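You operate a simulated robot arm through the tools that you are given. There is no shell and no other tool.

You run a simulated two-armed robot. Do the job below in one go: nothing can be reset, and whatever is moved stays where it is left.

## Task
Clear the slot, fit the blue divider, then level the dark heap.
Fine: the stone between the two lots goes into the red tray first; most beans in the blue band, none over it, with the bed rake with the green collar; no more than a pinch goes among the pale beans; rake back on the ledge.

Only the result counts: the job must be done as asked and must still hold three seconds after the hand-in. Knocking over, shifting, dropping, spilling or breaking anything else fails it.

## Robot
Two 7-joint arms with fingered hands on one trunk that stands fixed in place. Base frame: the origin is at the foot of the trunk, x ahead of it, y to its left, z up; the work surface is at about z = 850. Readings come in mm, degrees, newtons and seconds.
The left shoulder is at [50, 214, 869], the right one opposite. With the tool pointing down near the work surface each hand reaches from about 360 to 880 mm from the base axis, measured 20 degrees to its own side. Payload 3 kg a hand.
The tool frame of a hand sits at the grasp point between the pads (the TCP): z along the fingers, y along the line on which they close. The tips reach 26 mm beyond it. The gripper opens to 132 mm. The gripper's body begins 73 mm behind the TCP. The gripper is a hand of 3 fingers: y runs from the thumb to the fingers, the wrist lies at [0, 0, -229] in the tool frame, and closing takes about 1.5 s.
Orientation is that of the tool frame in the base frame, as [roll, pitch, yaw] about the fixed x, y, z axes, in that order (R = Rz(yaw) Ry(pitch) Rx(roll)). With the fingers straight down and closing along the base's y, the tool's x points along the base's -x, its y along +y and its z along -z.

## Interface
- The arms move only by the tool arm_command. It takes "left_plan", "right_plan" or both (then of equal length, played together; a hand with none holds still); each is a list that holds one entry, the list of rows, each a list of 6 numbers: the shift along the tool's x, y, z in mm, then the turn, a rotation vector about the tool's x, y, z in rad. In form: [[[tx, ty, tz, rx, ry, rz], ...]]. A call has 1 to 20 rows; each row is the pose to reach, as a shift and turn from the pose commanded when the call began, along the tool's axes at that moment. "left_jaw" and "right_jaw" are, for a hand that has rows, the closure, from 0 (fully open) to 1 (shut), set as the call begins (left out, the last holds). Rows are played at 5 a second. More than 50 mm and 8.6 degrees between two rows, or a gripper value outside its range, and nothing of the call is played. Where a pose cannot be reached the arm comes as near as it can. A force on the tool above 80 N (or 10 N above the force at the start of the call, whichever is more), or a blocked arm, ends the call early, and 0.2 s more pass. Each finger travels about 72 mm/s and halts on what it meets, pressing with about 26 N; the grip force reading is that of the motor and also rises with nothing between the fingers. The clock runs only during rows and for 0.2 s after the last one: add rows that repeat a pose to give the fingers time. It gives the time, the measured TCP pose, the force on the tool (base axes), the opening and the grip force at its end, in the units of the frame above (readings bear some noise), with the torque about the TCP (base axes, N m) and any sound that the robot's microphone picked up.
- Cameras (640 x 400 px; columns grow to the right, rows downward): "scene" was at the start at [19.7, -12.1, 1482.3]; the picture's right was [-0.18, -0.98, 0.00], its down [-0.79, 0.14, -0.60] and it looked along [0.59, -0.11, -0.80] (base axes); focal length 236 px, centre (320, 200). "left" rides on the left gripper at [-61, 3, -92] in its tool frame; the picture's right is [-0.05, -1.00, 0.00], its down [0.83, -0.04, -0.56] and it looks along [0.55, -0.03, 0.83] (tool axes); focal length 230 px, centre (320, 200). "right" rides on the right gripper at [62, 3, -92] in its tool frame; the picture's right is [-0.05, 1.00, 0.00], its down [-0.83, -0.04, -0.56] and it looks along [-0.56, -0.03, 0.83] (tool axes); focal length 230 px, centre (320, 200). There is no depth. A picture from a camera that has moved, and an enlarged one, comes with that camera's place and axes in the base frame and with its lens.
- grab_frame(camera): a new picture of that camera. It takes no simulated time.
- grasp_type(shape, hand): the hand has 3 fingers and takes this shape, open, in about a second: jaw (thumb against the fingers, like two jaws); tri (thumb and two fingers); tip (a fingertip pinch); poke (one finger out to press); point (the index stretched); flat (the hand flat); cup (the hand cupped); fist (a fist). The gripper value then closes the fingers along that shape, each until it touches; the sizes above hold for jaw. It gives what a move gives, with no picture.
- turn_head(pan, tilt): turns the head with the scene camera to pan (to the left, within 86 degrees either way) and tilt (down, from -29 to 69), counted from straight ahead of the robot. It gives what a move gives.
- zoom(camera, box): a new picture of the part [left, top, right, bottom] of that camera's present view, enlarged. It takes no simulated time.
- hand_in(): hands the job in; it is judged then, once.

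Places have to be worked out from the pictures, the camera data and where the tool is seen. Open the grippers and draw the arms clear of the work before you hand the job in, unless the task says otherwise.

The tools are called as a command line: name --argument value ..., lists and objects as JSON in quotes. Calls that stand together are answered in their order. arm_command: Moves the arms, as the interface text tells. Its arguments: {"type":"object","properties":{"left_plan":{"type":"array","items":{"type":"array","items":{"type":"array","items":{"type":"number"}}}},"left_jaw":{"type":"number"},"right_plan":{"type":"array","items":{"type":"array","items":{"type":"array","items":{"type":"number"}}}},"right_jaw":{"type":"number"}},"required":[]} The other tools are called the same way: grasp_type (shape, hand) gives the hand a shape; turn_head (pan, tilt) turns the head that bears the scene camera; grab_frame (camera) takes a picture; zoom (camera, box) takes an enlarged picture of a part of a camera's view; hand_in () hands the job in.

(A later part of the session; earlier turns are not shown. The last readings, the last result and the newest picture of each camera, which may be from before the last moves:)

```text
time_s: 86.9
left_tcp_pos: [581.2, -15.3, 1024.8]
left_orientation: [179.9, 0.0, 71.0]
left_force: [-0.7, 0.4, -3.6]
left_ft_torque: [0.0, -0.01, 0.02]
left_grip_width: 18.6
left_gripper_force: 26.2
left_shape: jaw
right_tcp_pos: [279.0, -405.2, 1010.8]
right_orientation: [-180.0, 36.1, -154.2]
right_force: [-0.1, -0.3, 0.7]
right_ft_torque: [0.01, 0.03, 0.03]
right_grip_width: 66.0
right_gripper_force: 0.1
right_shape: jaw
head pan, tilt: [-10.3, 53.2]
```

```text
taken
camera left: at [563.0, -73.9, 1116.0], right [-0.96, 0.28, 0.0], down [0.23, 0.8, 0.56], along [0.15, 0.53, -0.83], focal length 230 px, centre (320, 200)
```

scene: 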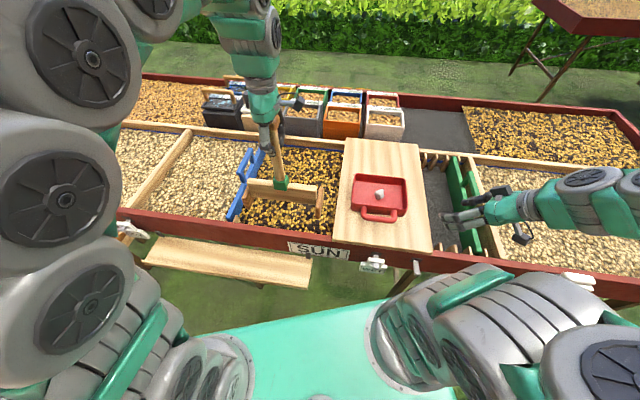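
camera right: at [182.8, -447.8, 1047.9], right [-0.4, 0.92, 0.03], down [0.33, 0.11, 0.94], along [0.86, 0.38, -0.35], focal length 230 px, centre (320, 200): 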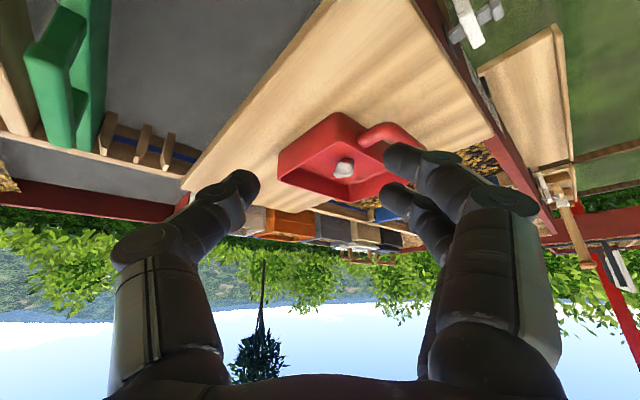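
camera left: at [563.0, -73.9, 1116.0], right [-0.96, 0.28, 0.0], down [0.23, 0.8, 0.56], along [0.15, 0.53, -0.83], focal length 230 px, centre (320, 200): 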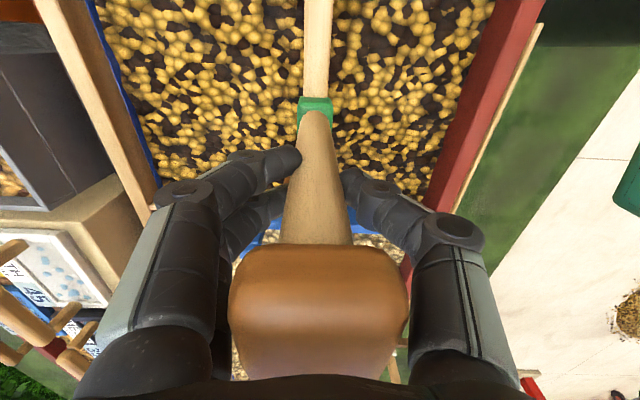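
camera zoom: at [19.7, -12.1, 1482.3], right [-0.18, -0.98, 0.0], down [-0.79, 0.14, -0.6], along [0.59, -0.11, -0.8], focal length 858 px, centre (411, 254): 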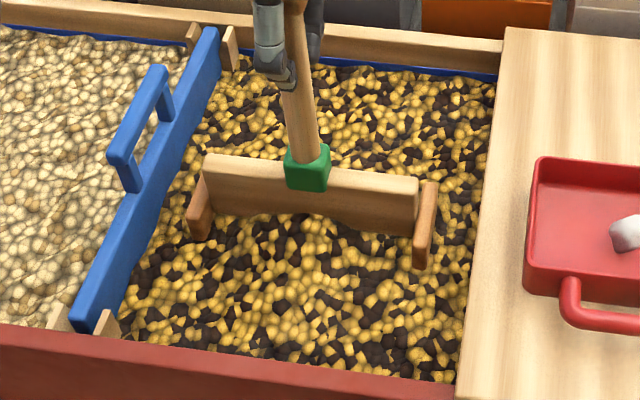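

Behind the blade the bed is flat; a low ridge gathers ahead of the blade's middle. I keep pulling another 75 mm.

arm_command --left_plan '[[[0, -10, 0, 0, 0, 0], [0, -20, 0, 0, 0, 0], [0, -30, 0, 0, 0, 0], [0, -40, 0, 0, 0, 0], [0, -50, 0, 0, 0, 0], [0, -60, 0, 0, 0, 0], [0, -70, 0, 0, 0, 0], [0, -75, 0, 0, 0, 0]]]' --left_jaw 1.0

zoom --camera "scene" --box '[235, 130, 355, 240]'

zoom --camera "scene" --box '[250, 180, 340, 240]'

```text
time_s: 88.7
left_tcp_pos: [507.6, 9.5, 1024.2]
left_orientation: [-179.9, 0.0, 71.0]
left_force: [0.7, 0.3, -3.8]
left_ft_torque: [-0.01, 0.0, -0.02]
left_grip_width: 18.7
left_gripper_force: 26.5
left_shape: jaw
right_tcp_pos: [278.1, -404.9, 1010.1]
right_orientation: [-179.9, 36.2, -154.2]
right_force: [-0.2, -0.2, -1.1]
right_ft_torque: [0.0, 0.04, 0.02]
right_grip_width: 65.9
right_gripper_force: 0.1
right_shape: jaw
head pan, tilt: [-10.3, 53.2]
```

```text
3.64 times, centred on (295, 185) of scene
camera zoom: at [19.7, -12.1, 1482.3], right [-0.18, -0.98, 0.0], down [-0.79, 0.14, -0.6], along [0.59, -0.11, -0.8], focal length 858 px, centre (411, 254)
```

zoom: 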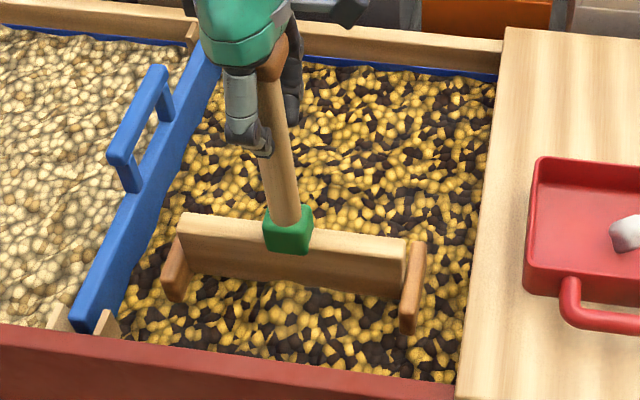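

```text
6.67 times, centred on (295, 210) of scene
camera zoom: at [19.7, -12.1, 1482.3], right [-0.18, -0.98, 0.0], down [-0.79, 0.14, -0.6], along [0.59, -0.11, -0.8], focal length 1573 px, centre (487, 133)
```

zoom: 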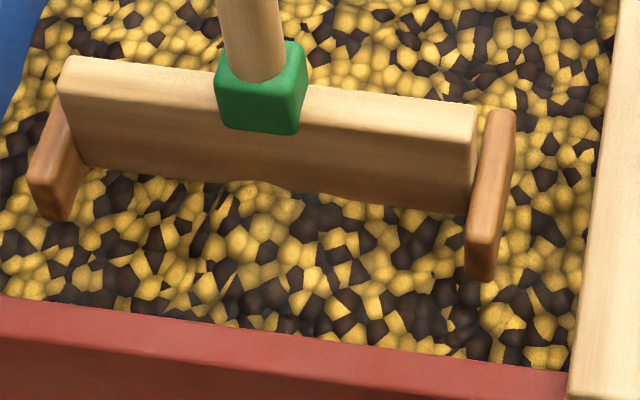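

The ridge ahead of the blade is already small. I pull 30 mm more, then lift the rake clear to inspect the bed.

arm_command --left_plan '[[[0, -10, 0, 0, 0, 0], [0, -20, 0, 0, 0, 0], [0, -30, 0, 0, 0, 0], [0, -30, 0, 0, 0, 0], [0, -28, -10, 0, 0, 0], [0, -26, -30, 0, 0, 0], [0, -26, -60, 0, 0, 0], [0, -26, -100, 0, 0, 0], [0, -60, -100, 0, 0, 0], [0, -100, -100, 0, 0, 0], [0, -140, -100, 0, 0, 0], [0, -140, -100, 0, 0, 0]]]' --left_jaw 1.0

grab_frame --camera "scene"

zoom --camera "scene" --box '[240, 140, 350, 200]'

zoom --camera "scene" --box '[235, 180, 345, 240]'

```text
time_s: 91.3
left_tcp_pos: [376.0, 56.6, 1125.6]
left_orientation: [180.0, 0.0, 71.0]
left_force: [0.3, -0.7, -3.0]
left_ft_torque: [0.01, -0.01, 0.02]
left_grip_width: 18.6
left_gripper_force: 25.9
left_shape: jaw
right_tcp_pos: [277.1, -404.9, 1009.7]
right_orientation: [180.0, 36.1, -154.1]
right_force: [0.5, 0.4, -0.3]
right_ft_torque: [-0.04, -0.02, -0.02]
right_grip_width: 65.5
right_gripper_force: 0.0
right_shape: jaw
head pan, tilt: [-10.3, 53.2]
```

```text
taken
```

scene: 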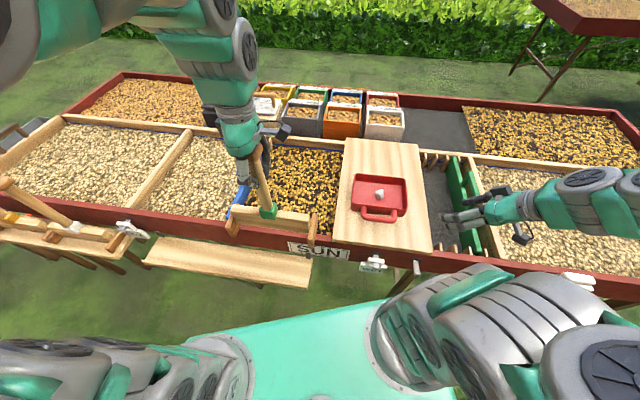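

```text
5.82 times, centred on (295, 170) of scene
camera zoom: at [19.7, -12.1, 1482.3], right [-0.18, -0.98, 0.0], down [-0.79, 0.14, -0.6], along [0.59, -0.11, -0.8], focal length 1373 px, centre (466, 374)
```

zoom: 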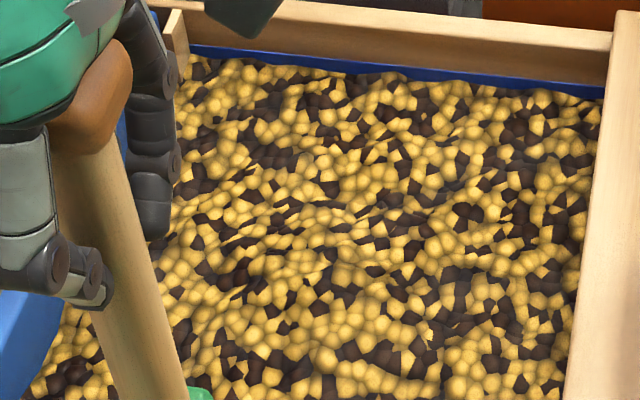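

```text
5.82 times, centred on (290, 210) of scene
camera zoom: at [19.7, -12.1, 1482.3], right [-0.18, -0.98, 0.0], down [-0.79, 0.14, -0.6], along [0.59, -0.11, -0.8], focal length 1373 px, centre (494, 142)
```

zoom: 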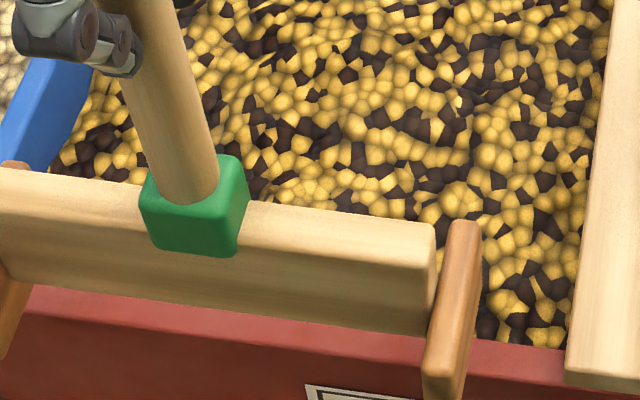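

The heap is mostly gone. I swing the rake left, over the front wall, for an unobstructed look at the bed.

arm_command --left_plan '[[[40, -10, -5, 0, 0, 0], [80, -20, -10, 0, 0, 0], [120, -30, -10, 0, 0, 0], [160, -40, -10, 0, 0, 0], [190, -40, -10, 0, 0, 0], [190, -40, -10, 0, 0, 0]]]' --left_jaw 1.0

zoom --camera "scene" --box '[235, 135, 355, 240]'

zoom --camera "scene" --box '[255, 140, 345, 195]'

zoom --camera "scene" --box '[235, 180, 345, 240]'

grab_frame --camera "left"

```text
time_s: 92.7
left_tcp_pos: [400.8, 246.9, 1135.2]
left_orientation: [-180.0, 0.0, 70.9]
left_force: [0.0, 0.5, -3.7]
left_ft_torque: [-0.01, -0.03, 0.0]
left_grip_width: 18.6
left_gripper_force: 26.1
left_shape: jaw
right_tcp_pos: [279.3, -405.5, 1011.1]
right_orientation: [-180.0, 36.1, -154.2]
right_force: [0.2, -0.6, 0.6]
right_ft_torque: [0.0, 0.02, -0.03]
right_grip_width: 65.9
right_gripper_force: 0.1
right_shape: jaw
head pan, tilt: [-10.3, 53.2]
```

```text
3.81 times, centred on (295, 188) of scene
camera zoom: at [19.7, -12.1, 1482.3], right [-0.18, -0.98, 0.0], down [-0.79, 0.14, -0.6], along [0.59, -0.11, -0.8], focal length 899 px, centre (415, 248)
```

zoom: 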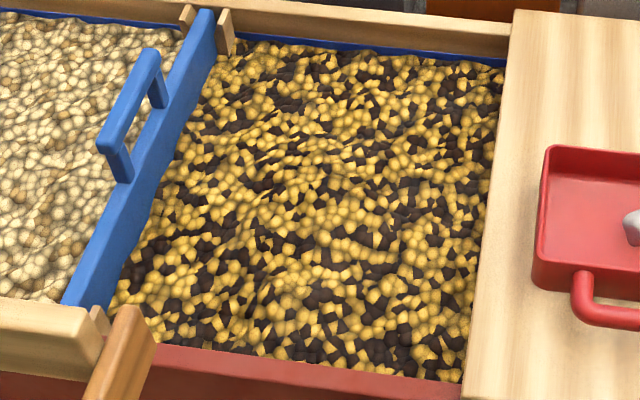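

```text
7.11 times, centred on (300, 168) of scene
camera zoom: at [19.7, -12.1, 1482.3], right [-0.18, -0.98, 0.0], down [-0.79, 0.14, -0.6], along [0.59, -0.11, -0.8], focal length 1678 px, centre (462, 431)
```

zoom: 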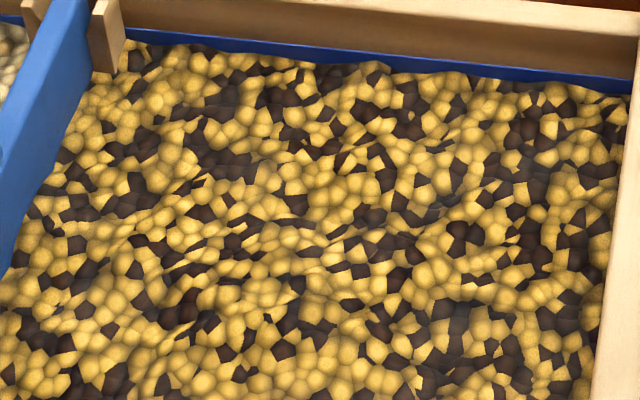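

```text
5.82 times, centred on (290, 210) of scene
camera zoom: at [19.7, -12.1, 1482.3], right [-0.18, -0.98, 0.0], down [-0.79, 0.14, -0.6], along [0.59, -0.11, -0.8], focal length 1373 px, centre (494, 142)
```

zoom: 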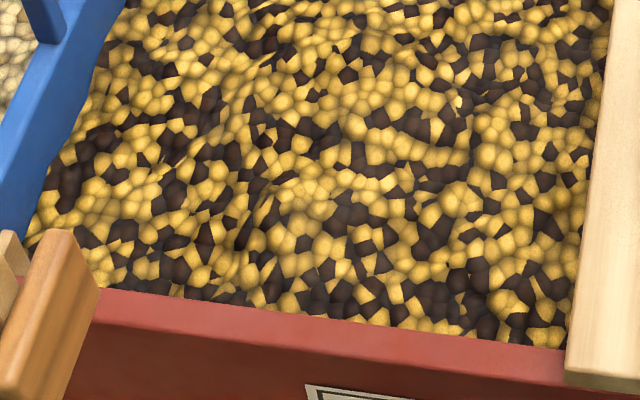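

```text
taken
camera left: at [383.6, 187.9, 1226.2], right [-0.96, 0.28, 0.0], down [0.23, 0.8, 0.56], along [0.15, 0.53, -0.83], focal length 230 px, centre (320, 200)
```

left: 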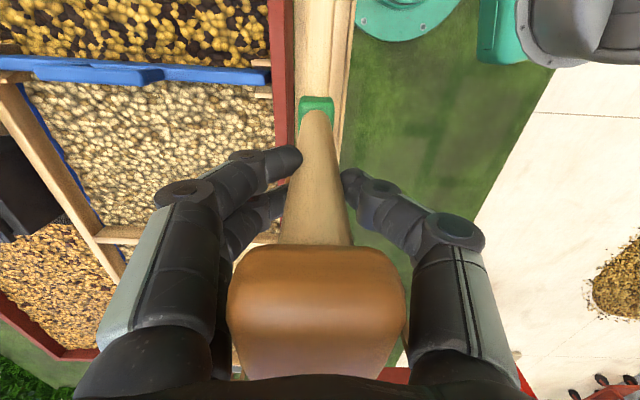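

The bed is nearly level, with slight swells and perhaps a remnant near the front wall that this orientation can't reach. I'll turn the rake 90° so the blade runs front-to-back and sweep sideways, which reaches both end walls; first I bring it back over the bay, high.

arm_command --left_plan '[[[-45, 5, 0, 0, 0, 0], [-90, 10, 0, 0, 0, 0], [-135, 20, 0, 0, 0, 0], [-175, 45, 0, 0, 0, 0], [-190, 85, 0, 0, 0, 0], [-190, 125, 0, 0, 0, 0], [-190, 165, 0, 0, 0, 0], [-190, 210, 0, 0, 0, 0], [-190, 210, 0, 0, 0, 0]]]' --left_jaw 1.0

arm_command --left_plan '[[[0, 0, 0, 0, 0, -0.131], [0, 0, 0, 0, 0, -0.262], [0, 0, 0, 0, 0, -0.393], [0, 0, 0, 0, 0, -0.524], [0, 0, 0, 0, 0, -0.654], [0, 0, 0, 0, 0, -0.785], [0, 0, 0, 0, 0, -0.916], [0, 0, 0, 0, 0, -1.047], [0, 0, 0, 0, 0, -1.178], [0, 0, 0, 0, 0, -1.309], [0, 0, 0, 0, 0, -1.44], [0, 0, 0, 0, 0, -1.571], [0, 0, 0, 0, 0, -1.571]]]'

grab_frame --camera "scene"

zoom --camera "scene" --box '[235, 130, 355, 240]'

grab_frame --camera "left"

```text
time_s: 94.7
left_tcp_pos: [538.5, -0.6, 1134.7]
left_orientation: [-180.0, -0.1, 71.0]
left_force: [-0.8, 0.3, -4.3]
left_ft_torque: [0.02, 0.07, 0.02]
left_grip_width: 18.4
left_gripper_force: 25.8
left_shape: jaw
right_tcp_pos: [277.0, -405.6, 1010.0]
right_orientation: [179.9, 36.1, -154.2]
right_force: [-0.3, -0.5, 0.2]
right_ft_torque: [-0.02, -0.01, -0.03]
right_grip_width: 66.0
right_gripper_force: 0.1
right_shape: jaw
head pan, tilt: [-10.3, 53.2]
```

```text
time_s: 97.5
left_tcp_pos: [538.3, 1.3, 1135.8]
left_orientation: [-180.0, 0.0, 161.1]
left_force: [0.3, 0.1, -3.6]
left_ft_torque: [-0.04, 0.0, 0.04]
left_grip_width: 18.2
left_gripper_force: 25.8
left_shape: jaw
right_tcp_pos: [277.8, -404.5, 1009.4]
right_orientation: [-179.9, 36.2, -154.1]
right_force: [-0.1, 0.4, 0.1]
right_ft_torque: [0.03, 0.0, -0.01]
right_grip_width: 65.8
right_gripper_force: 0.0
right_shape: jaw
head pan, tilt: [-10.3, 53.2]
```

```text
taken
```

scene: 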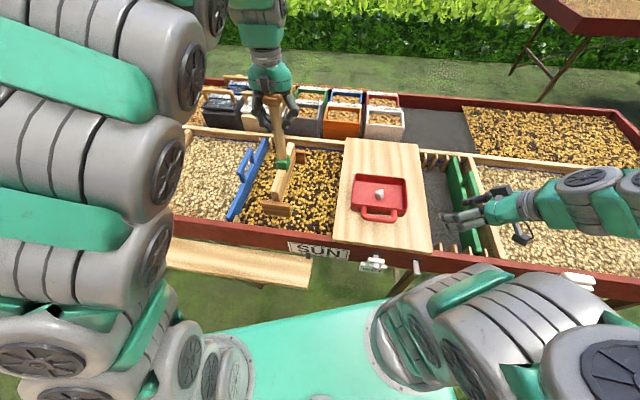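

```text
3.64 times, centred on (295, 185) of scene
camera zoom: at [19.7, -12.1, 1482.3], right [-0.18, -0.98, 0.0], down [-0.79, 0.14, -0.6], along [0.59, -0.11, -0.8], focal length 858 px, centre (411, 254)
```

zoom: 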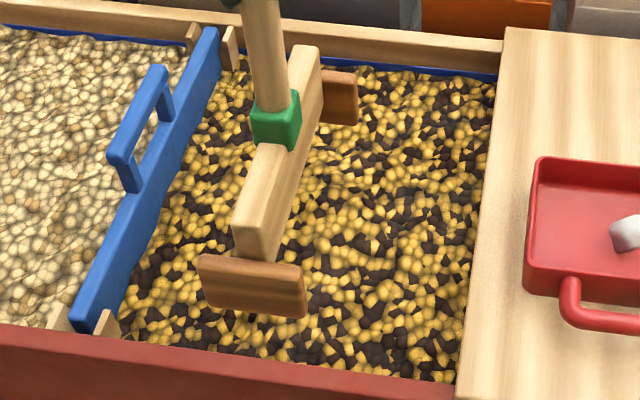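

```text
taken
camera left: at [596.9, -16.9, 1226.9], right [-0.28, -0.96, 0.0], down [-0.8, 0.23, 0.56], along [-0.53, 0.15, -0.83], focal length 230 px, centre (320, 200)
```

left: 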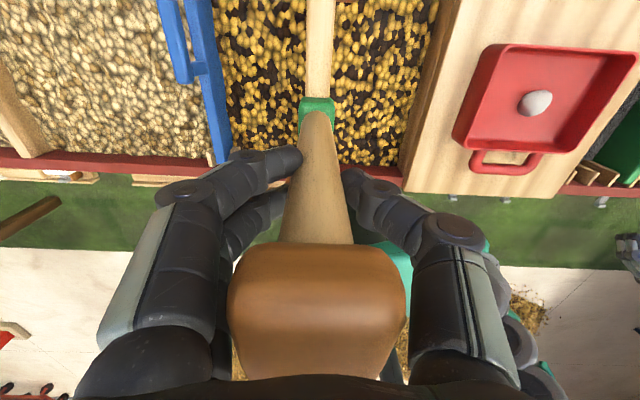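

The rake now runs front to back over the bay. I move it toward the right wall, lower it to the same raking height and check for contact.

arm_command --left_plan '[[[-4, -35, 0, 0, 0, 0], [-4, -70, 0, 0, 0, 0], [-4, -100, 0, 0, 0, 0], [-4, -100, 35, 0, 0, 0], [-4, -100, 70, 0, 0, 0], [-4, -100, 92, 0, 0, 0], [-4, -100, 102, 0, 0, 0], [-4, -100, 108, 0, 0, 0], [-4, -100, 110, 0, 0, 0], [-4, -100, 110, 0, 0, 0]]]' --left_jaw 1.0

zoom --camera "scene" --box '[235, 130, 355, 240]'

grab_frame --camera "left"

```text
time_s: 99.7
left_tcp_pos: [510.1, -96.2, 1024.5]
left_orientation: [180.0, 0.1, 161.1]
left_force: [0.3, -0.1, -4.1]
left_ft_torque: [0.0, 0.01, 0.02]
left_grip_width: 18.2
left_gripper_force: 25.9
left_shape: jaw
right_tcp_pos: [277.5, -404.6, 1010.8]
right_orientation: [179.9, 36.0, -154.2]
right_force: [0.1, -0.8, -0.7]
right_ft_torque: [0.02, 0.01, -0.01]
right_grip_width: 65.9
right_gripper_force: 0.1
right_shape: jaw
head pan, tilt: [-10.3, 53.2]
```

```text
3.64 times, centred on (295, 185) of scene
camera zoom: at [19.7, -12.1, 1482.3], right [-0.18, -0.98, 0.0], down [-0.79, 0.14, -0.6], along [0.59, -0.11, -0.8], focal length 858 px, centre (411, 254)
```

zoom: 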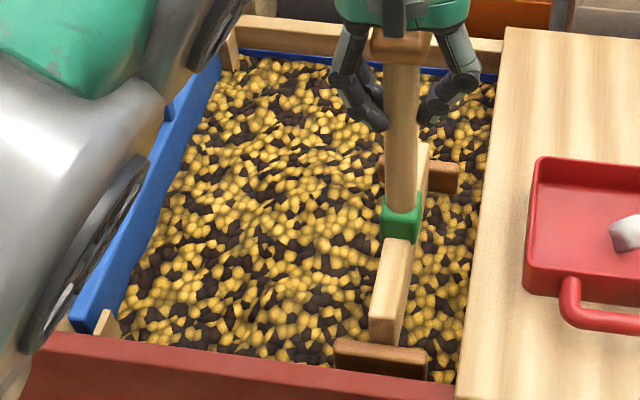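

```text
taken
camera left: at [568.0, -113.2, 1116.4], right [-0.28, -0.96, 0.0], down [-0.8, 0.23, 0.55], along [-0.53, 0.15, -0.83], focal length 230 px, centre (320, 200)
```

left: 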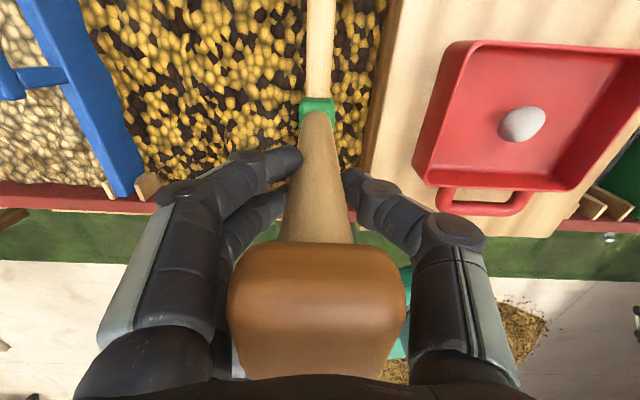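

No contact at the walls. I sweep left along the bay in 10 mm steps, halfway first.

arm_command --left_plan '[[[0, 10, 0, 0, 0, 0], [0, 20, 0, 0, 0, 0], [0, 30, 0, 0, 0, 0], [0, 40, 0, 0, 0, 0], [0, 50, 0, 0, 0, 0], [0, 60, 0, 0, 0, 0], [0, 70, 0, 0, 0, 0], [0, 80, 0, 0, 0, 0], [0, 90, 0, 0, 0, 0], [0, 100, 0, 0, 0, 0]]]' --left_jaw 1.0

zoom --camera "scene" --box '[235, 130, 355, 240]'

grab_frame --camera "scene"

```text
time_s: 101.9
left_tcp_pos: [542.0, -0.6, 1026.0]
left_orientation: [180.0, 0.0, 161.0]
left_force: [0.4, 0.2, -3.2]
left_ft_torque: [-0.05, -0.03, -0.01]
left_grip_width: 18.4
left_gripper_force: 25.5
left_shape: jaw
right_tcp_pos: [277.9, -403.7, 1009.9]
right_orientation: [-180.0, 36.1, -154.2]
right_force: [0.2, 0.3, 0.7]
right_ft_torque: [0.0, 0.02, 0.0]
right_grip_width: 66.0
right_gripper_force: 0.1
right_shape: jaw
head pan, tilt: [-10.3, 53.2]
```

```text
3.64 times, centred on (295, 185) of scene
camera zoom: at [19.7, -12.1, 1482.3], right [-0.18, -0.98, 0.0], down [-0.79, 0.14, -0.6], along [0.59, -0.11, -0.8], focal length 858 px, centre (411, 254)
```

zoom: 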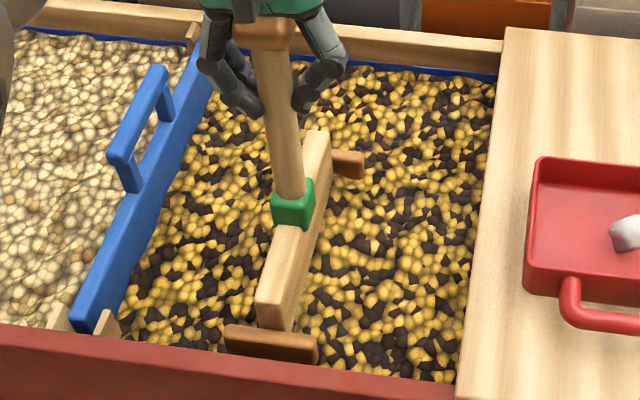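

```text
taken
```

scene: 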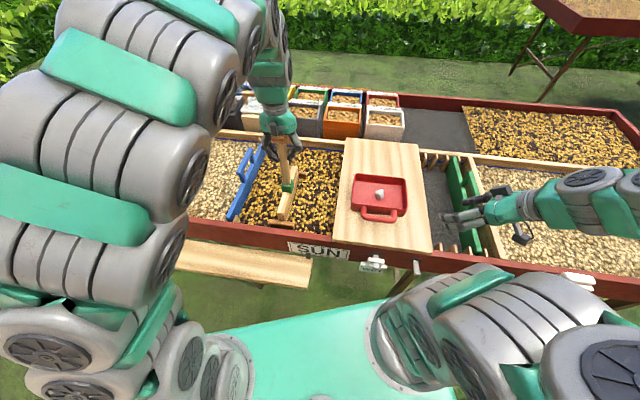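

The sweep runs without resistance. I continue to about 20 mm short of the divider.

arm_command --left_plan '[[[0, 10, 0, 0, 0, 0], [0, 20, 0, 0, 0, 0], [0, 30, 0, 0, 0, 0], [0, 40, 0, 0, 0, 0], [0, 50, 0, 0, 0, 0], [0, 60, 0, 0, 0, 0], [0, 70, 0, 0, 0, 0], [0, 80, 0, 0, 0, 0], [0, 90, 0, 0, 0, 0], [0, 100, 0, 0, 0, 0]]]' --left_jaw 1.0

zoom --camera "scene" --box '[235, 130, 355, 240]'

grab_frame --camera "left"

```text
time_s: 104.1
left_tcp_pos: [575.9, 92.6, 1025.4]
left_orientation: [180.0, 0.0, 160.9]
left_force: [0.7, -1.2, -3.2]
left_ft_torque: [-0.05, 0.02, -0.01]
left_grip_width: 18.2
left_gripper_force: 26.2
left_shape: jaw
right_tcp_pos: [279.0, -405.3, 1010.6]
right_orientation: [-180.0, 36.2, -154.2]
right_force: [0.4, -0.2, 0.2]
right_ft_torque: [0.0, -0.02, -0.01]
right_grip_width: 66.1
right_gripper_force: 0.1
right_shape: jaw
head pan, tilt: [-10.3, 53.2]
```

```text
3.64 times, centred on (295, 185) of scene
camera zoom: at [19.7, -12.1, 1482.3], right [-0.18, -0.98, 0.0], down [-0.79, 0.14, -0.6], along [0.59, -0.11, -0.8], focal length 858 px, centre (411, 254)
```

zoom: 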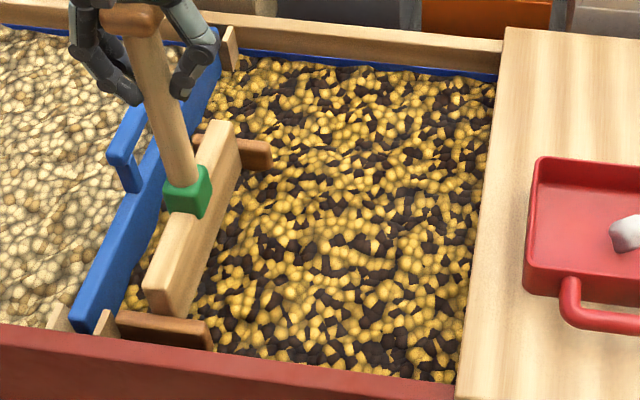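

```text
taken
camera left: at [633.0, 76.2, 1116.8], right [-0.28, -0.96, 0.0], down [-0.8, 0.23, 0.56], along [-0.53, 0.15, -0.83], focal length 230 px, centre (320, 200)
```

left: 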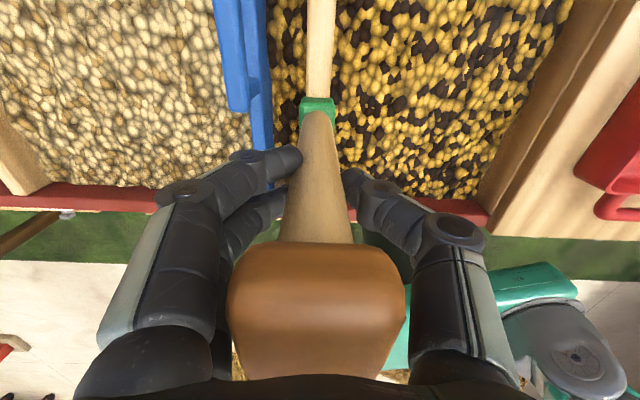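

The bed right of the blade is smooth and flat. I sweep back to the right at the same height.

arm_command --left_plan '[[[0, -10, 0, 0, 0, 0], [0, -20, 0, 0, 0, 0], [0, -30, 0, 0, 0, 0], [0, -40, 0, 0, 0, 0], [0, -50, 0, 0, 0, 0], [0, -60, 0, 0, 0, 0], [0, -70, 0, 0, 0, 0], [0, -80, 0, 0, 0, 0], [0, -90, 0, 0, 0, 0], [0, -100, 0, 0, 0, 0], [0, -110, 0, 0, 0, 0], [0, -120, 0, 0, 0, 0], [0, -130, 0, 0, 0, 0], [0, -140, 0, 0, 0, 0], [0, -150, 0, 0, 0, 0], [0, -160, 0, 0, 0, 0], [0, -170, 0, 0, 0, 0], [0, -180, 0, 0, 0, 0], [0, -190, 0, 0, 0, 0], [0, -200, 0, 0, 0, 0]]]' --left_jaw 1.0

zoom --camera "scene" --box '[235, 130, 355, 240]'

zoom --camera "scene" --box '[240, 180, 340, 235]'

```text
time_s: 108.3
left_tcp_pos: [508.4, -97.8, 1025.0]
left_orientation: [180.0, -0.1, 160.9]
left_force: [0.3, 0.1, -2.9]
left_ft_torque: [-0.01, -0.03, 0.0]
left_grip_width: 18.1
left_gripper_force: 26.0
left_shape: jaw
right_tcp_pos: [278.6, -405.5, 1009.9]
right_orientation: [179.9, 36.1, -154.3]
right_force: [0.0, -0.5, 0.4]
right_ft_torque: [0.01, 0.01, 0.0]
right_grip_width: 66.0
right_gripper_force: 0.0
right_shape: jaw
head pan, tilt: [-10.3, 53.2]
```

```text
3.64 times, centred on (295, 185) of scene
camera zoom: at [19.7, -12.1, 1482.3], right [-0.18, -0.98, 0.0], down [-0.79, 0.14, -0.6], along [0.59, -0.11, -0.8], focal length 858 px, centre (411, 254)
```

zoom: 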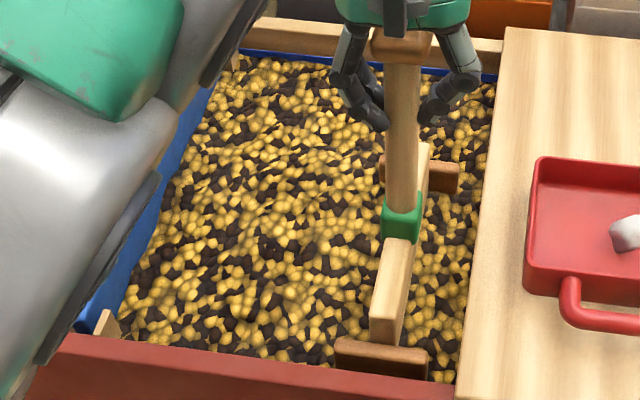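

```text
6.40 times, centred on (290, 208) of scene
camera zoom: at [19.7, -12.1, 1482.3], right [-0.18, -0.98, 0.0], down [-0.79, 0.14, -0.6], along [0.59, -0.11, -0.8], focal length 1510 px, centre (512, 152)
```

zoom: 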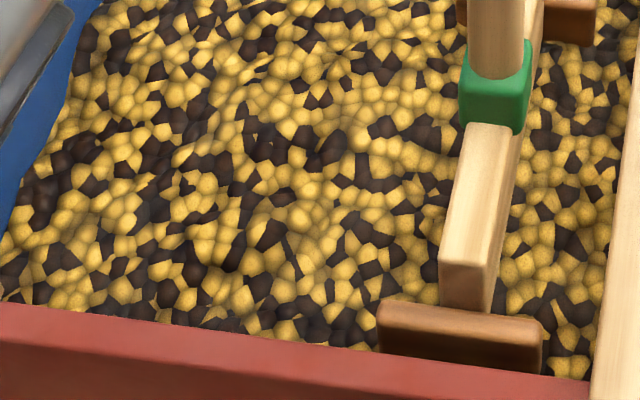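

The front half looks even. I lift out of the beans, shift the rake back to cover the rear half, lower again and sweep left.

arm_command --left_plan '[[[0, 0, -15, 0, 0, 0], [0, 0, -35, 0, 0, 0], [-35, 0, -35, 0, 0, 0], [-70, 0, -35, 0, 0, 0], [-105, 0, -35, 0, 0, 0], [-142, 0, -35, 0, 0, 0], [-142, 0, -18, 0, 0, 0], [-142, 0, -6, 0, 0, 0], [-142, 0, 0, 0, 0, 0], [-142, 0, 0, 0, 0, 0]]]' --left_jaw 1.0

zoom --camera "scene" --box '[235, 120, 355, 230]'

zoom --camera "scene" --box '[300, 130, 350, 165]'

```text
time_s: 110.5
left_tcp_pos: [643.3, -141.4, 1024.9]
left_orientation: [180.0, 0.1, 161.0]
left_force: [-0.2, -0.2, -4.2]
left_ft_torque: [0.0, 0.0, -0.01]
left_grip_width: 18.5
left_gripper_force: 25.9
left_shape: jaw
right_tcp_pos: [278.1, -404.9, 1010.2]
right_orientation: [-180.0, 36.1, -154.2]
right_force: [-0.6, -0.4, 0.7]
right_ft_torque: [0.01, 0.01, -0.01]
right_grip_width: 65.8
right_gripper_force: 0.1
right_shape: jaw
head pan, tilt: [-10.3, 53.2]
```

```text
3.64 times, centred on (295, 175) of scene
camera zoom: at [19.7, -12.1, 1482.3], right [-0.18, -0.98, 0.0], down [-0.79, 0.14, -0.6], along [0.59, -0.11, -0.8], focal length 858 px, centre (411, 291)
```

zoom: 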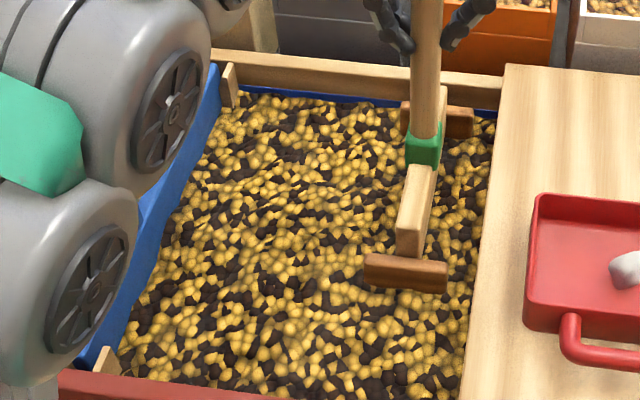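

```text
11.43 times, centred on (325, 148) of scene
camera zoom: at [19.7, -12.1, 1482.3], right [-0.18, -0.98, 0.0], down [-0.79, 0.14, -0.6], along [0.59, -0.11, -0.8], focal length 2696 px, centre (263, 800)
```

zoom: 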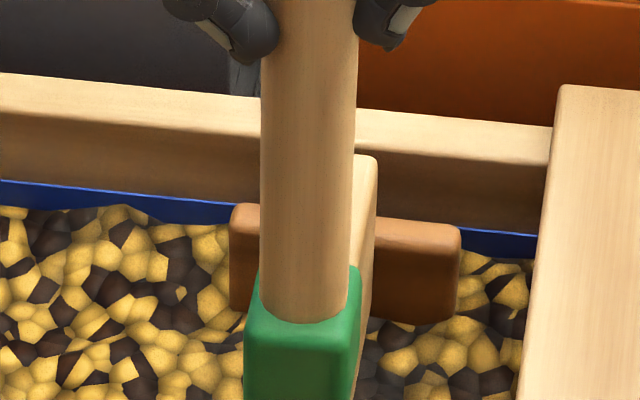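

Clear of the rear wall and without contact. I sweep left through the rear half.

arm_command --left_plan '[[[0, 10, 0, 0, 0, 0], [0, 20, 0, 0, 0, 0], [0, 30, 0, 0, 0, 0], [0, 40, 0, 0, 0, 0], [0, 50, 0, 0, 0, 0], [0, 60, 0, 0, 0, 0], [0, 70, 0, 0, 0, 0], [0, 80, 0, 0, 0, 0], [0, 90, 0, 0, 0, 0], [0, 100, 0, 0, 0, 0], [0, 110, 0, 0, 0, 0], [0, 120, 0, 0, 0, 0], [0, 130, 0, 0, 0, 0], [0, 140, 0, 0, 0, 0], [0, 150, 0, 0, 0, 0], [0, 160, 0, 0, 0, 0], [0, 170, 0, 0, 0, 0], [0, 180, 0, 0, 0, 0], [0, 190, 0, 0, 0, 0], [0, 198, 0, 0, 0, 0]]]' --left_jaw 1.0

zoom --camera "scene" --box '[235, 120, 355, 230]'

zoom --camera "scene" --box '[255, 135, 345, 190]'

```text
time_s: 114.7
left_tcp_pos: [708.1, 45.9, 1025.6]
left_orientation: [-180.0, 0.0, 161.0]
left_force: [-1.0, 0.1, -4.0]
left_ft_torque: [0.0, 0.0, 0.0]
left_grip_width: 18.2
left_gripper_force: 25.6
left_shape: jaw
right_tcp_pos: [276.7, -405.0, 1009.9]
right_orientation: [179.9, 36.1, -154.2]
right_force: [0.3, 0.1, -0.5]
right_ft_torque: [-0.01, 0.0, 0.02]
right_grip_width: 65.8
right_gripper_force: 0.0
right_shape: jaw
head pan, tilt: [-10.3, 53.2]
```

```text
3.64 times, centred on (295, 175) of scene
camera zoom: at [19.7, -12.1, 1482.3], right [-0.18, -0.98, 0.0], down [-0.79, 0.14, -0.6], along [0.59, -0.11, -0.8], focal length 858 px, centre (411, 291)
```

zoom: 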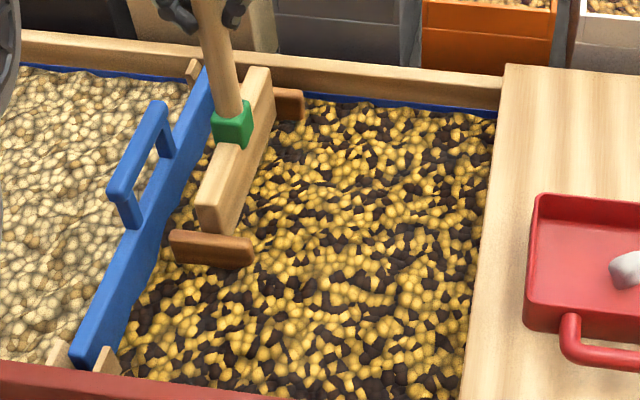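

```text
7.11 times, centred on (300, 162) of scene
camera zoom: at [19.7, -12.1, 1482.3], right [-0.18, -0.98, 0.0], down [-0.79, 0.14, -0.6], along [0.59, -0.11, -0.8], focal length 1678 px, centre (462, 467)
```

zoom: 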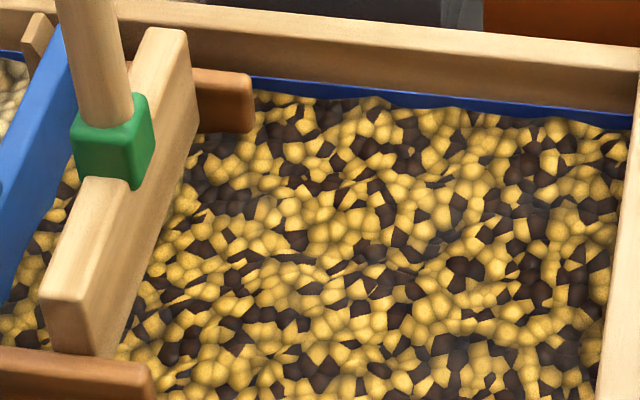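

The rear half looks flat behind the blade. I sweep back to the right once more at the same height.

arm_command --left_plan '[[[0, -10, 0, 0, 0, 0], [0, -20, 0, 0, 0, 0], [0, -30, 0, 0, 0, 0], [0, -40, 0, 0, 0, 0], [0, -50, 0, 0, 0, 0], [0, -60, 0, 0, 0, 0], [0, -70, 0, 0, 0, 0], [0, -80, 0, 0, 0, 0], [0, -90, 0, 0, 0, 0], [0, -100, 0, 0, 0, 0], [0, -110, 0, 0, 0, 0], [0, -120, 0, 0, 0, 0], [0, -130, 0, 0, 0, 0], [0, -140, 0, 0, 0, 0], [0, -150, 0, 0, 0, 0], [0, -160, 0, 0, 0, 0], [0, -170, 0, 0, 0, 0], [0, -180, 0, 0, 0, 0], [0, -190, 0, 0, 0, 0], [0, -198, 0, 0, 0, 0]]]' --left_jaw 1.0

zoom --camera "scene" --box '[235, 120, 355, 230]'

zoom --camera "scene" --box '[255, 135, 345, 190]'

```text
time_s: 118.9
left_tcp_pos: [642.1, -140.8, 1026.3]
left_orientation: [180.0, 0.0, 160.9]
left_force: [0.5, 0.6, -3.1]
left_ft_torque: [-0.01, -0.01, 0.01]
left_grip_width: 18.3
left_gripper_force: 25.8
left_shape: jaw
right_tcp_pos: [279.2, -404.8, 1010.3]
right_orientation: [-179.9, 36.1, -154.2]
right_force: [0.2, 0.7, 0.7]
right_ft_torque: [0.0, 0.0, -0.02]
right_grip_width: 66.0
right_gripper_force: 0.0
right_shape: jaw
head pan, tilt: [-10.3, 53.2]
```

```text
3.64 times, centred on (295, 175) of scene
camera zoom: at [19.7, -12.1, 1482.3], right [-0.18, -0.98, 0.0], down [-0.79, 0.14, -0.6], along [0.59, -0.11, -0.8], focal length 858 px, centre (411, 291)
```

zoom: 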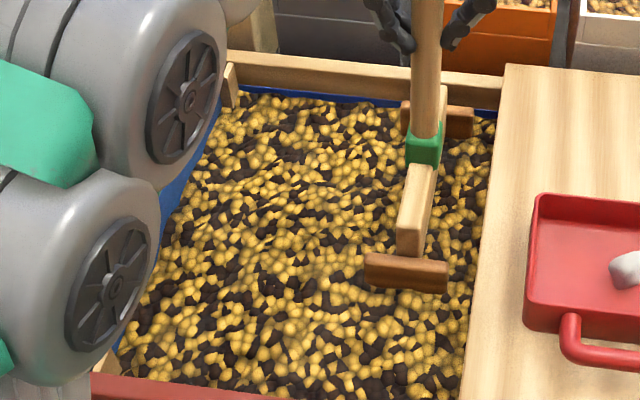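

```text
7.11 times, centred on (300, 162) of scene
camera zoom: at [19.7, -12.1, 1482.3], right [-0.18, -0.98, 0.0], down [-0.79, 0.14, -0.6], along [0.59, -0.11, -0.8], focal length 1678 px, centre (462, 467)
```

zoom: 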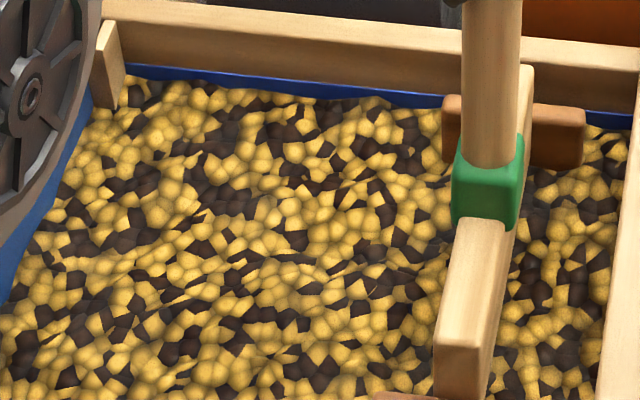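

The bed looks even everywhere. I lift the rake out, bring it back over the front part and turn it back to its original heading.

arm_command --left_plan '[[[0, 0, -20, 0, 0, 0], [0, 0, -40, 0, 0, 0], [40, 20, -42, 0, 0, 0], [80, 40, -48, 0, 0, 0], [120, 60, -65, 0, 0, 0], [154, 80, -85, 0, 0, 0], [154, 100, -110, 0, 0, 0], [154, 100, -110, 0, 0, 0]]]' --left_jaw 1.0

arm_command --left_plan '[[[0, 0, 0, 0, 0, 0.131], [0, 0, 0, 0, 0, 0.262], [0, 0, 0, 0, 0, 0.393], [0, 0, 0, 0, 0, 0.524], [0, 0, 0, 0, 0, 0.654], [0, 0, 0, 0, 0, 0.785], [0, 0, 0, 0, 0, 0.916], [0, 0, 0, 0, 0, 1.047], [0, 0, 0, 0, 0, 1.178], [0, 0, 0, 0, 0, 1.309], [0, 0, 0, 0, 0, 1.44], [0, 0, 0, 0, 0, 1.571], [0, 0, 0, 0, 0, 1.571]]]'

arm_command --left_plan '[[[0, -40, 0, 0, 0, 0], [0, -80, 0, 0, 0, 0], [10, -120, 0, 0, 0, 0], [40, -160, 0, 0, 0, 0], [74, -190, 0, 0, 0, 0], [110, -202, 0, 0, 0, 0], [150, -202, 0, 0, 0, 0], [190, -202, 0, 0, 0, 0], [190, -202, 0, 0, 0, 0]]]'

zoom --camera "scene" --box '[235, 135, 355, 240]'

zoom --camera "scene" --box '[255, 140, 345, 195]'

zoom --camera "scene" --box '[235, 180, 345, 240]'

grab_frame --camera "left"

```text
time_s: 120.7
left_tcp_pos: [531.4, 1.4, 1136.1]
left_orientation: [180.0, 0.0, 161.0]
left_force: [1.2, 0.1, -2.6]
left_ft_torque: [0.01, 0.02, 0.0]
left_grip_width: 18.4
left_gripper_force: 26.3
left_shape: jaw
right_tcp_pos: [278.3, -405.8, 1010.7]
right_orientation: [-180.0, 36.1, -154.3]
right_force: [-0.6, 0.3, -0.3]
right_ft_torque: [0.01, 0.01, -0.04]
right_grip_width: 65.8
right_gripper_force: 0.0
right_shape: jaw
head pan, tilt: [-10.3, 53.2]
```

```text
time_s: 123.5
left_tcp_pos: [530.9, 3.1, 1134.9]
left_orientation: [180.0, -0.1, 71.0]
left_force: [-0.2, -0.1, -3.1]
left_ft_torque: [0.03, 0.03, 0.02]
left_grip_width: 18.5
left_gripper_force: 26.0
left_shape: jaw
right_tcp_pos: [278.5, -407.1, 1009.6]
right_orientation: [180.0, 36.1, -154.2]
right_force: [0.3, -1.0, 0.5]
right_ft_torque: [-0.02, -0.03, 0.03]
right_grip_width: 66.2
right_gripper_force: 0.1
right_shape: jaw
head pan, tilt: [-10.3, 53.2]
```

```text
time_s: 125.5
left_tcp_pos: [401.9, 246.3, 1135.4]
left_orientation: [-180.0, 0.0, 70.9]
left_force: [0.3, -1.1, -3.3]
left_ft_torque: [-0.01, 0.0, 0.0]
left_grip_width: 18.2
left_gripper_force: 26.0
left_shape: jaw
right_tcp_pos: [278.0, -405.3, 1010.0]
right_orientation: [-180.0, 36.0, -154.1]
right_force: [-0.1, 0.5, -0.4]
right_ft_torque: [-0.04, 0.01, -0.01]
right_grip_width: 65.7
right_gripper_force: 0.0
right_shape: jaw
head pan, tilt: [-10.3, 53.2]
```

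```text
3.81 times, centred on (295, 188) of scene
camera zoom: at [19.7, -12.1, 1482.3], right [-0.18, -0.98, 0.0], down [-0.79, 0.14, -0.6], along [0.59, -0.11, -0.8], focal length 899 px, centre (415, 248)
```

zoom: 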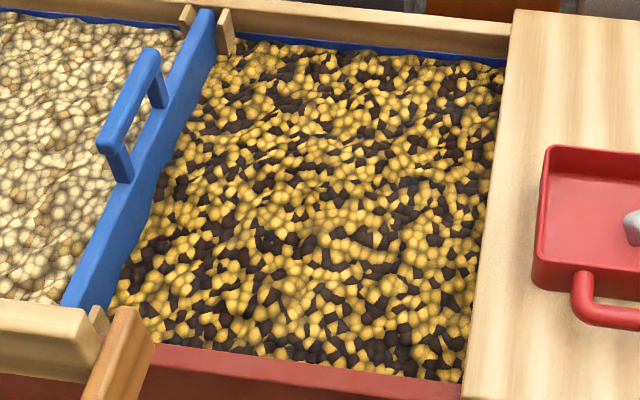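

```text
7.11 times, centred on (300, 168) of scene
camera zoom: at [19.7, -12.1, 1482.3], right [-0.18, -0.98, 0.0], down [-0.79, 0.14, -0.6], along [0.59, -0.11, -0.8], focal length 1678 px, centre (462, 431)
```

zoom: 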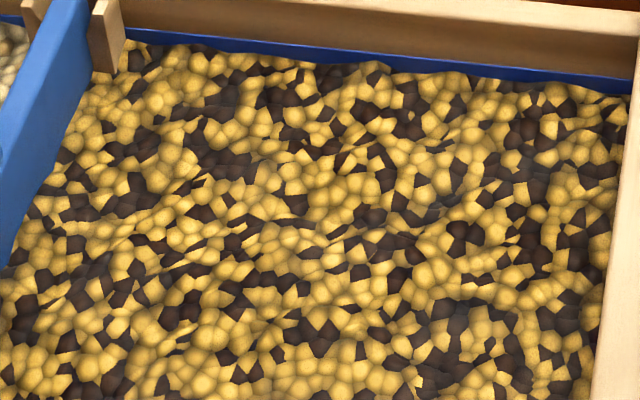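

```text
5.82 times, centred on (290, 210) of scene
camera zoom: at [19.7, -12.1, 1482.3], right [-0.18, -0.98, 0.0], down [-0.79, 0.14, -0.6], along [0.59, -0.11, -0.8], focal length 1373 px, centre (494, 142)
```

zoom: 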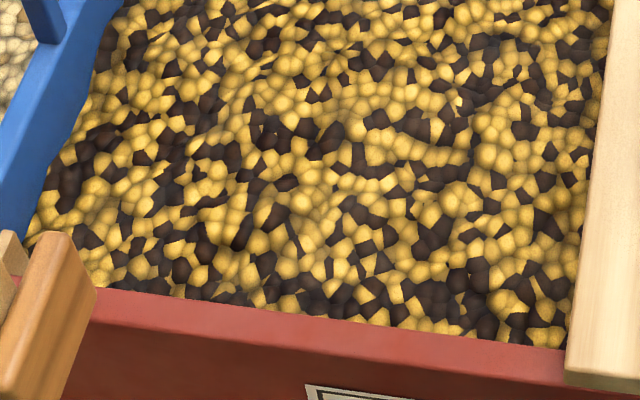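

```text
taken
camera left: at [384.4, 189.1, 1226.1], right [-0.96, 0.28, 0.0], down [0.23, 0.8, 0.56], along [0.15, 0.53, -0.83], focal length 230 px, centre (320, 200)
```

left: 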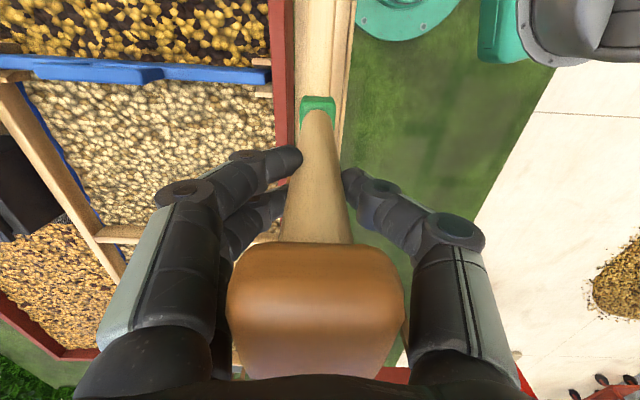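

The bed looks flat from above. For a low-angle check I move the right hand's camera closer, over the tray, well above it.

arm_command --right_plan '[[[-27, 15, 20, 0, 0, 0], [-55, 30, 40, 0, 0, 0], [-82, 45, 60, 0, 0, 0], [-109, 60, 80, 0, 0, 0], [-137, 75, 100, 0, 0, 0], [-164, 90, 120, 0, 0, 0], [-191, 105, 139, 0, 0, 0], [-191, 105, 139, 0, 0, 0]]]' --right_jaw 0.5

grab_frame --camera "right"

grab_frame --camera "scene"

```text
time_s: 127.3
left_tcp_pos: [401.3, 247.5, 1134.5]
left_orientation: [179.9, 0.1, 71.0]
left_force: [0.0, 0.4, -2.9]
left_ft_torque: [0.02, 0.01, -0.01]
left_grip_width: 18.2
left_gripper_force: 25.9
left_shape: jaw
right_tcp_pos: [462.3, -212.5, 1026.0]
right_orientation: [-179.9, 36.1, -154.2]
right_force: [-0.4, -0.2, 0.0]
right_ft_torque: [0.0, 0.02, -0.02]
right_grip_width: 65.9
right_gripper_force: 0.1
right_shape: jaw
right hand out of reach, approached as far as the arm can: row 1, 2, 3, 4, 5, 6, 7, 8
head pan, tilt: [-10.3, 53.2]
```

```text
taken
camera right: at [366.0, -254.0, 1063.5], right [-0.4, 0.92, 0.03], down [0.33, 0.11, 0.94], along [0.86, 0.38, -0.35], focal length 230 px, centre (320, 200)
```

right: 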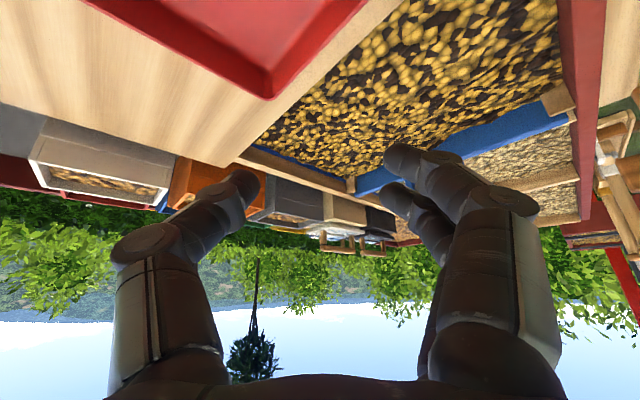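

```text
taken
```

scene: 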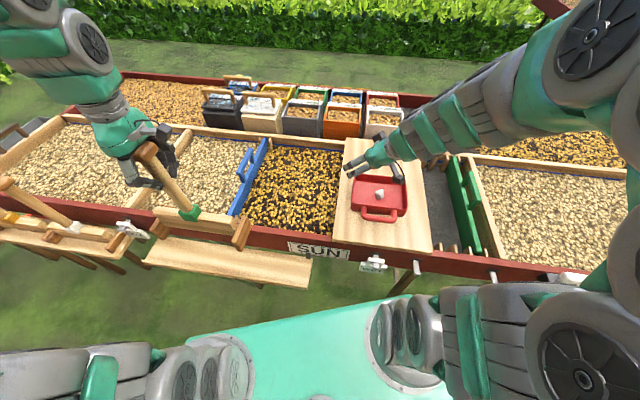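

Now the bay is visible from a low side angle (upside down). I zoom on the bean surface against the divider, the rear wall and its band.

zoom --camera "right" --box '[240, 70, 440, 190]'

zoom --camera "right" --box '[400, 0, 580, 170]'

zoom --camera "right" --box '[240, 130, 340, 190]'

```text
3.20 times, centred on (340, 130) of right
camera zoom: at [366.0, -254.0, 1063.5], right [-0.4, 0.92, 0.03], down [0.33, 0.11, 0.94], along [0.86, 0.38, -0.35], focal length 736 px, centre (256, 424)
```

zoom: 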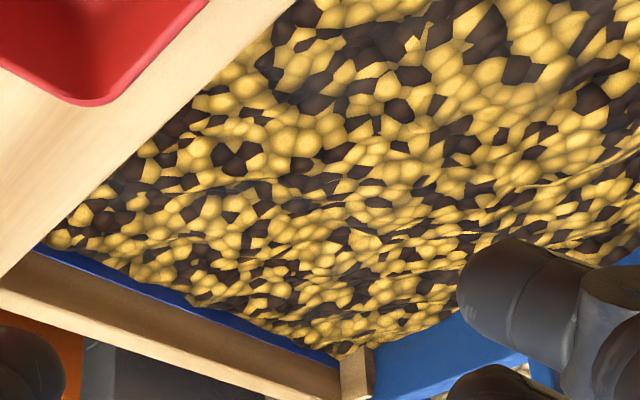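

```text
2.35 times, centred on (490, 85) of right
camera zoom: at [366.0, -254.0, 1063.5], right [-0.4, 0.92, 0.03], down [0.33, 0.11, 0.94], along [0.86, 0.38, -0.35], focal length 541 px, centre (-80, 471)
```

zoom: 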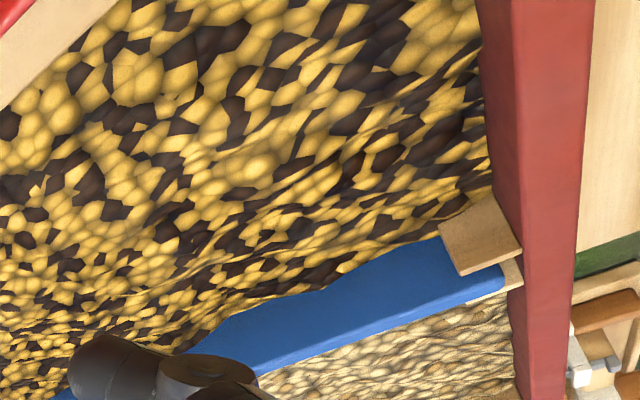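

```text
6.40 times, centred on (290, 160) of right
camera zoom: at [366.0, -254.0, 1063.5], right [-0.4, 0.92, 0.03], down [0.33, 0.11, 0.94], along [0.86, 0.38, -0.35], focal length 1472 px, centre (512, 456)
```

zoom: 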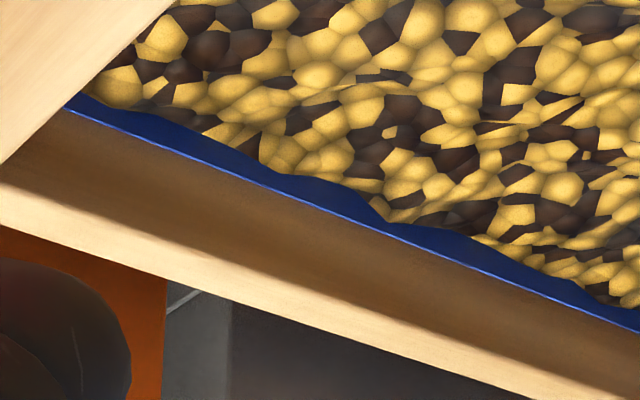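

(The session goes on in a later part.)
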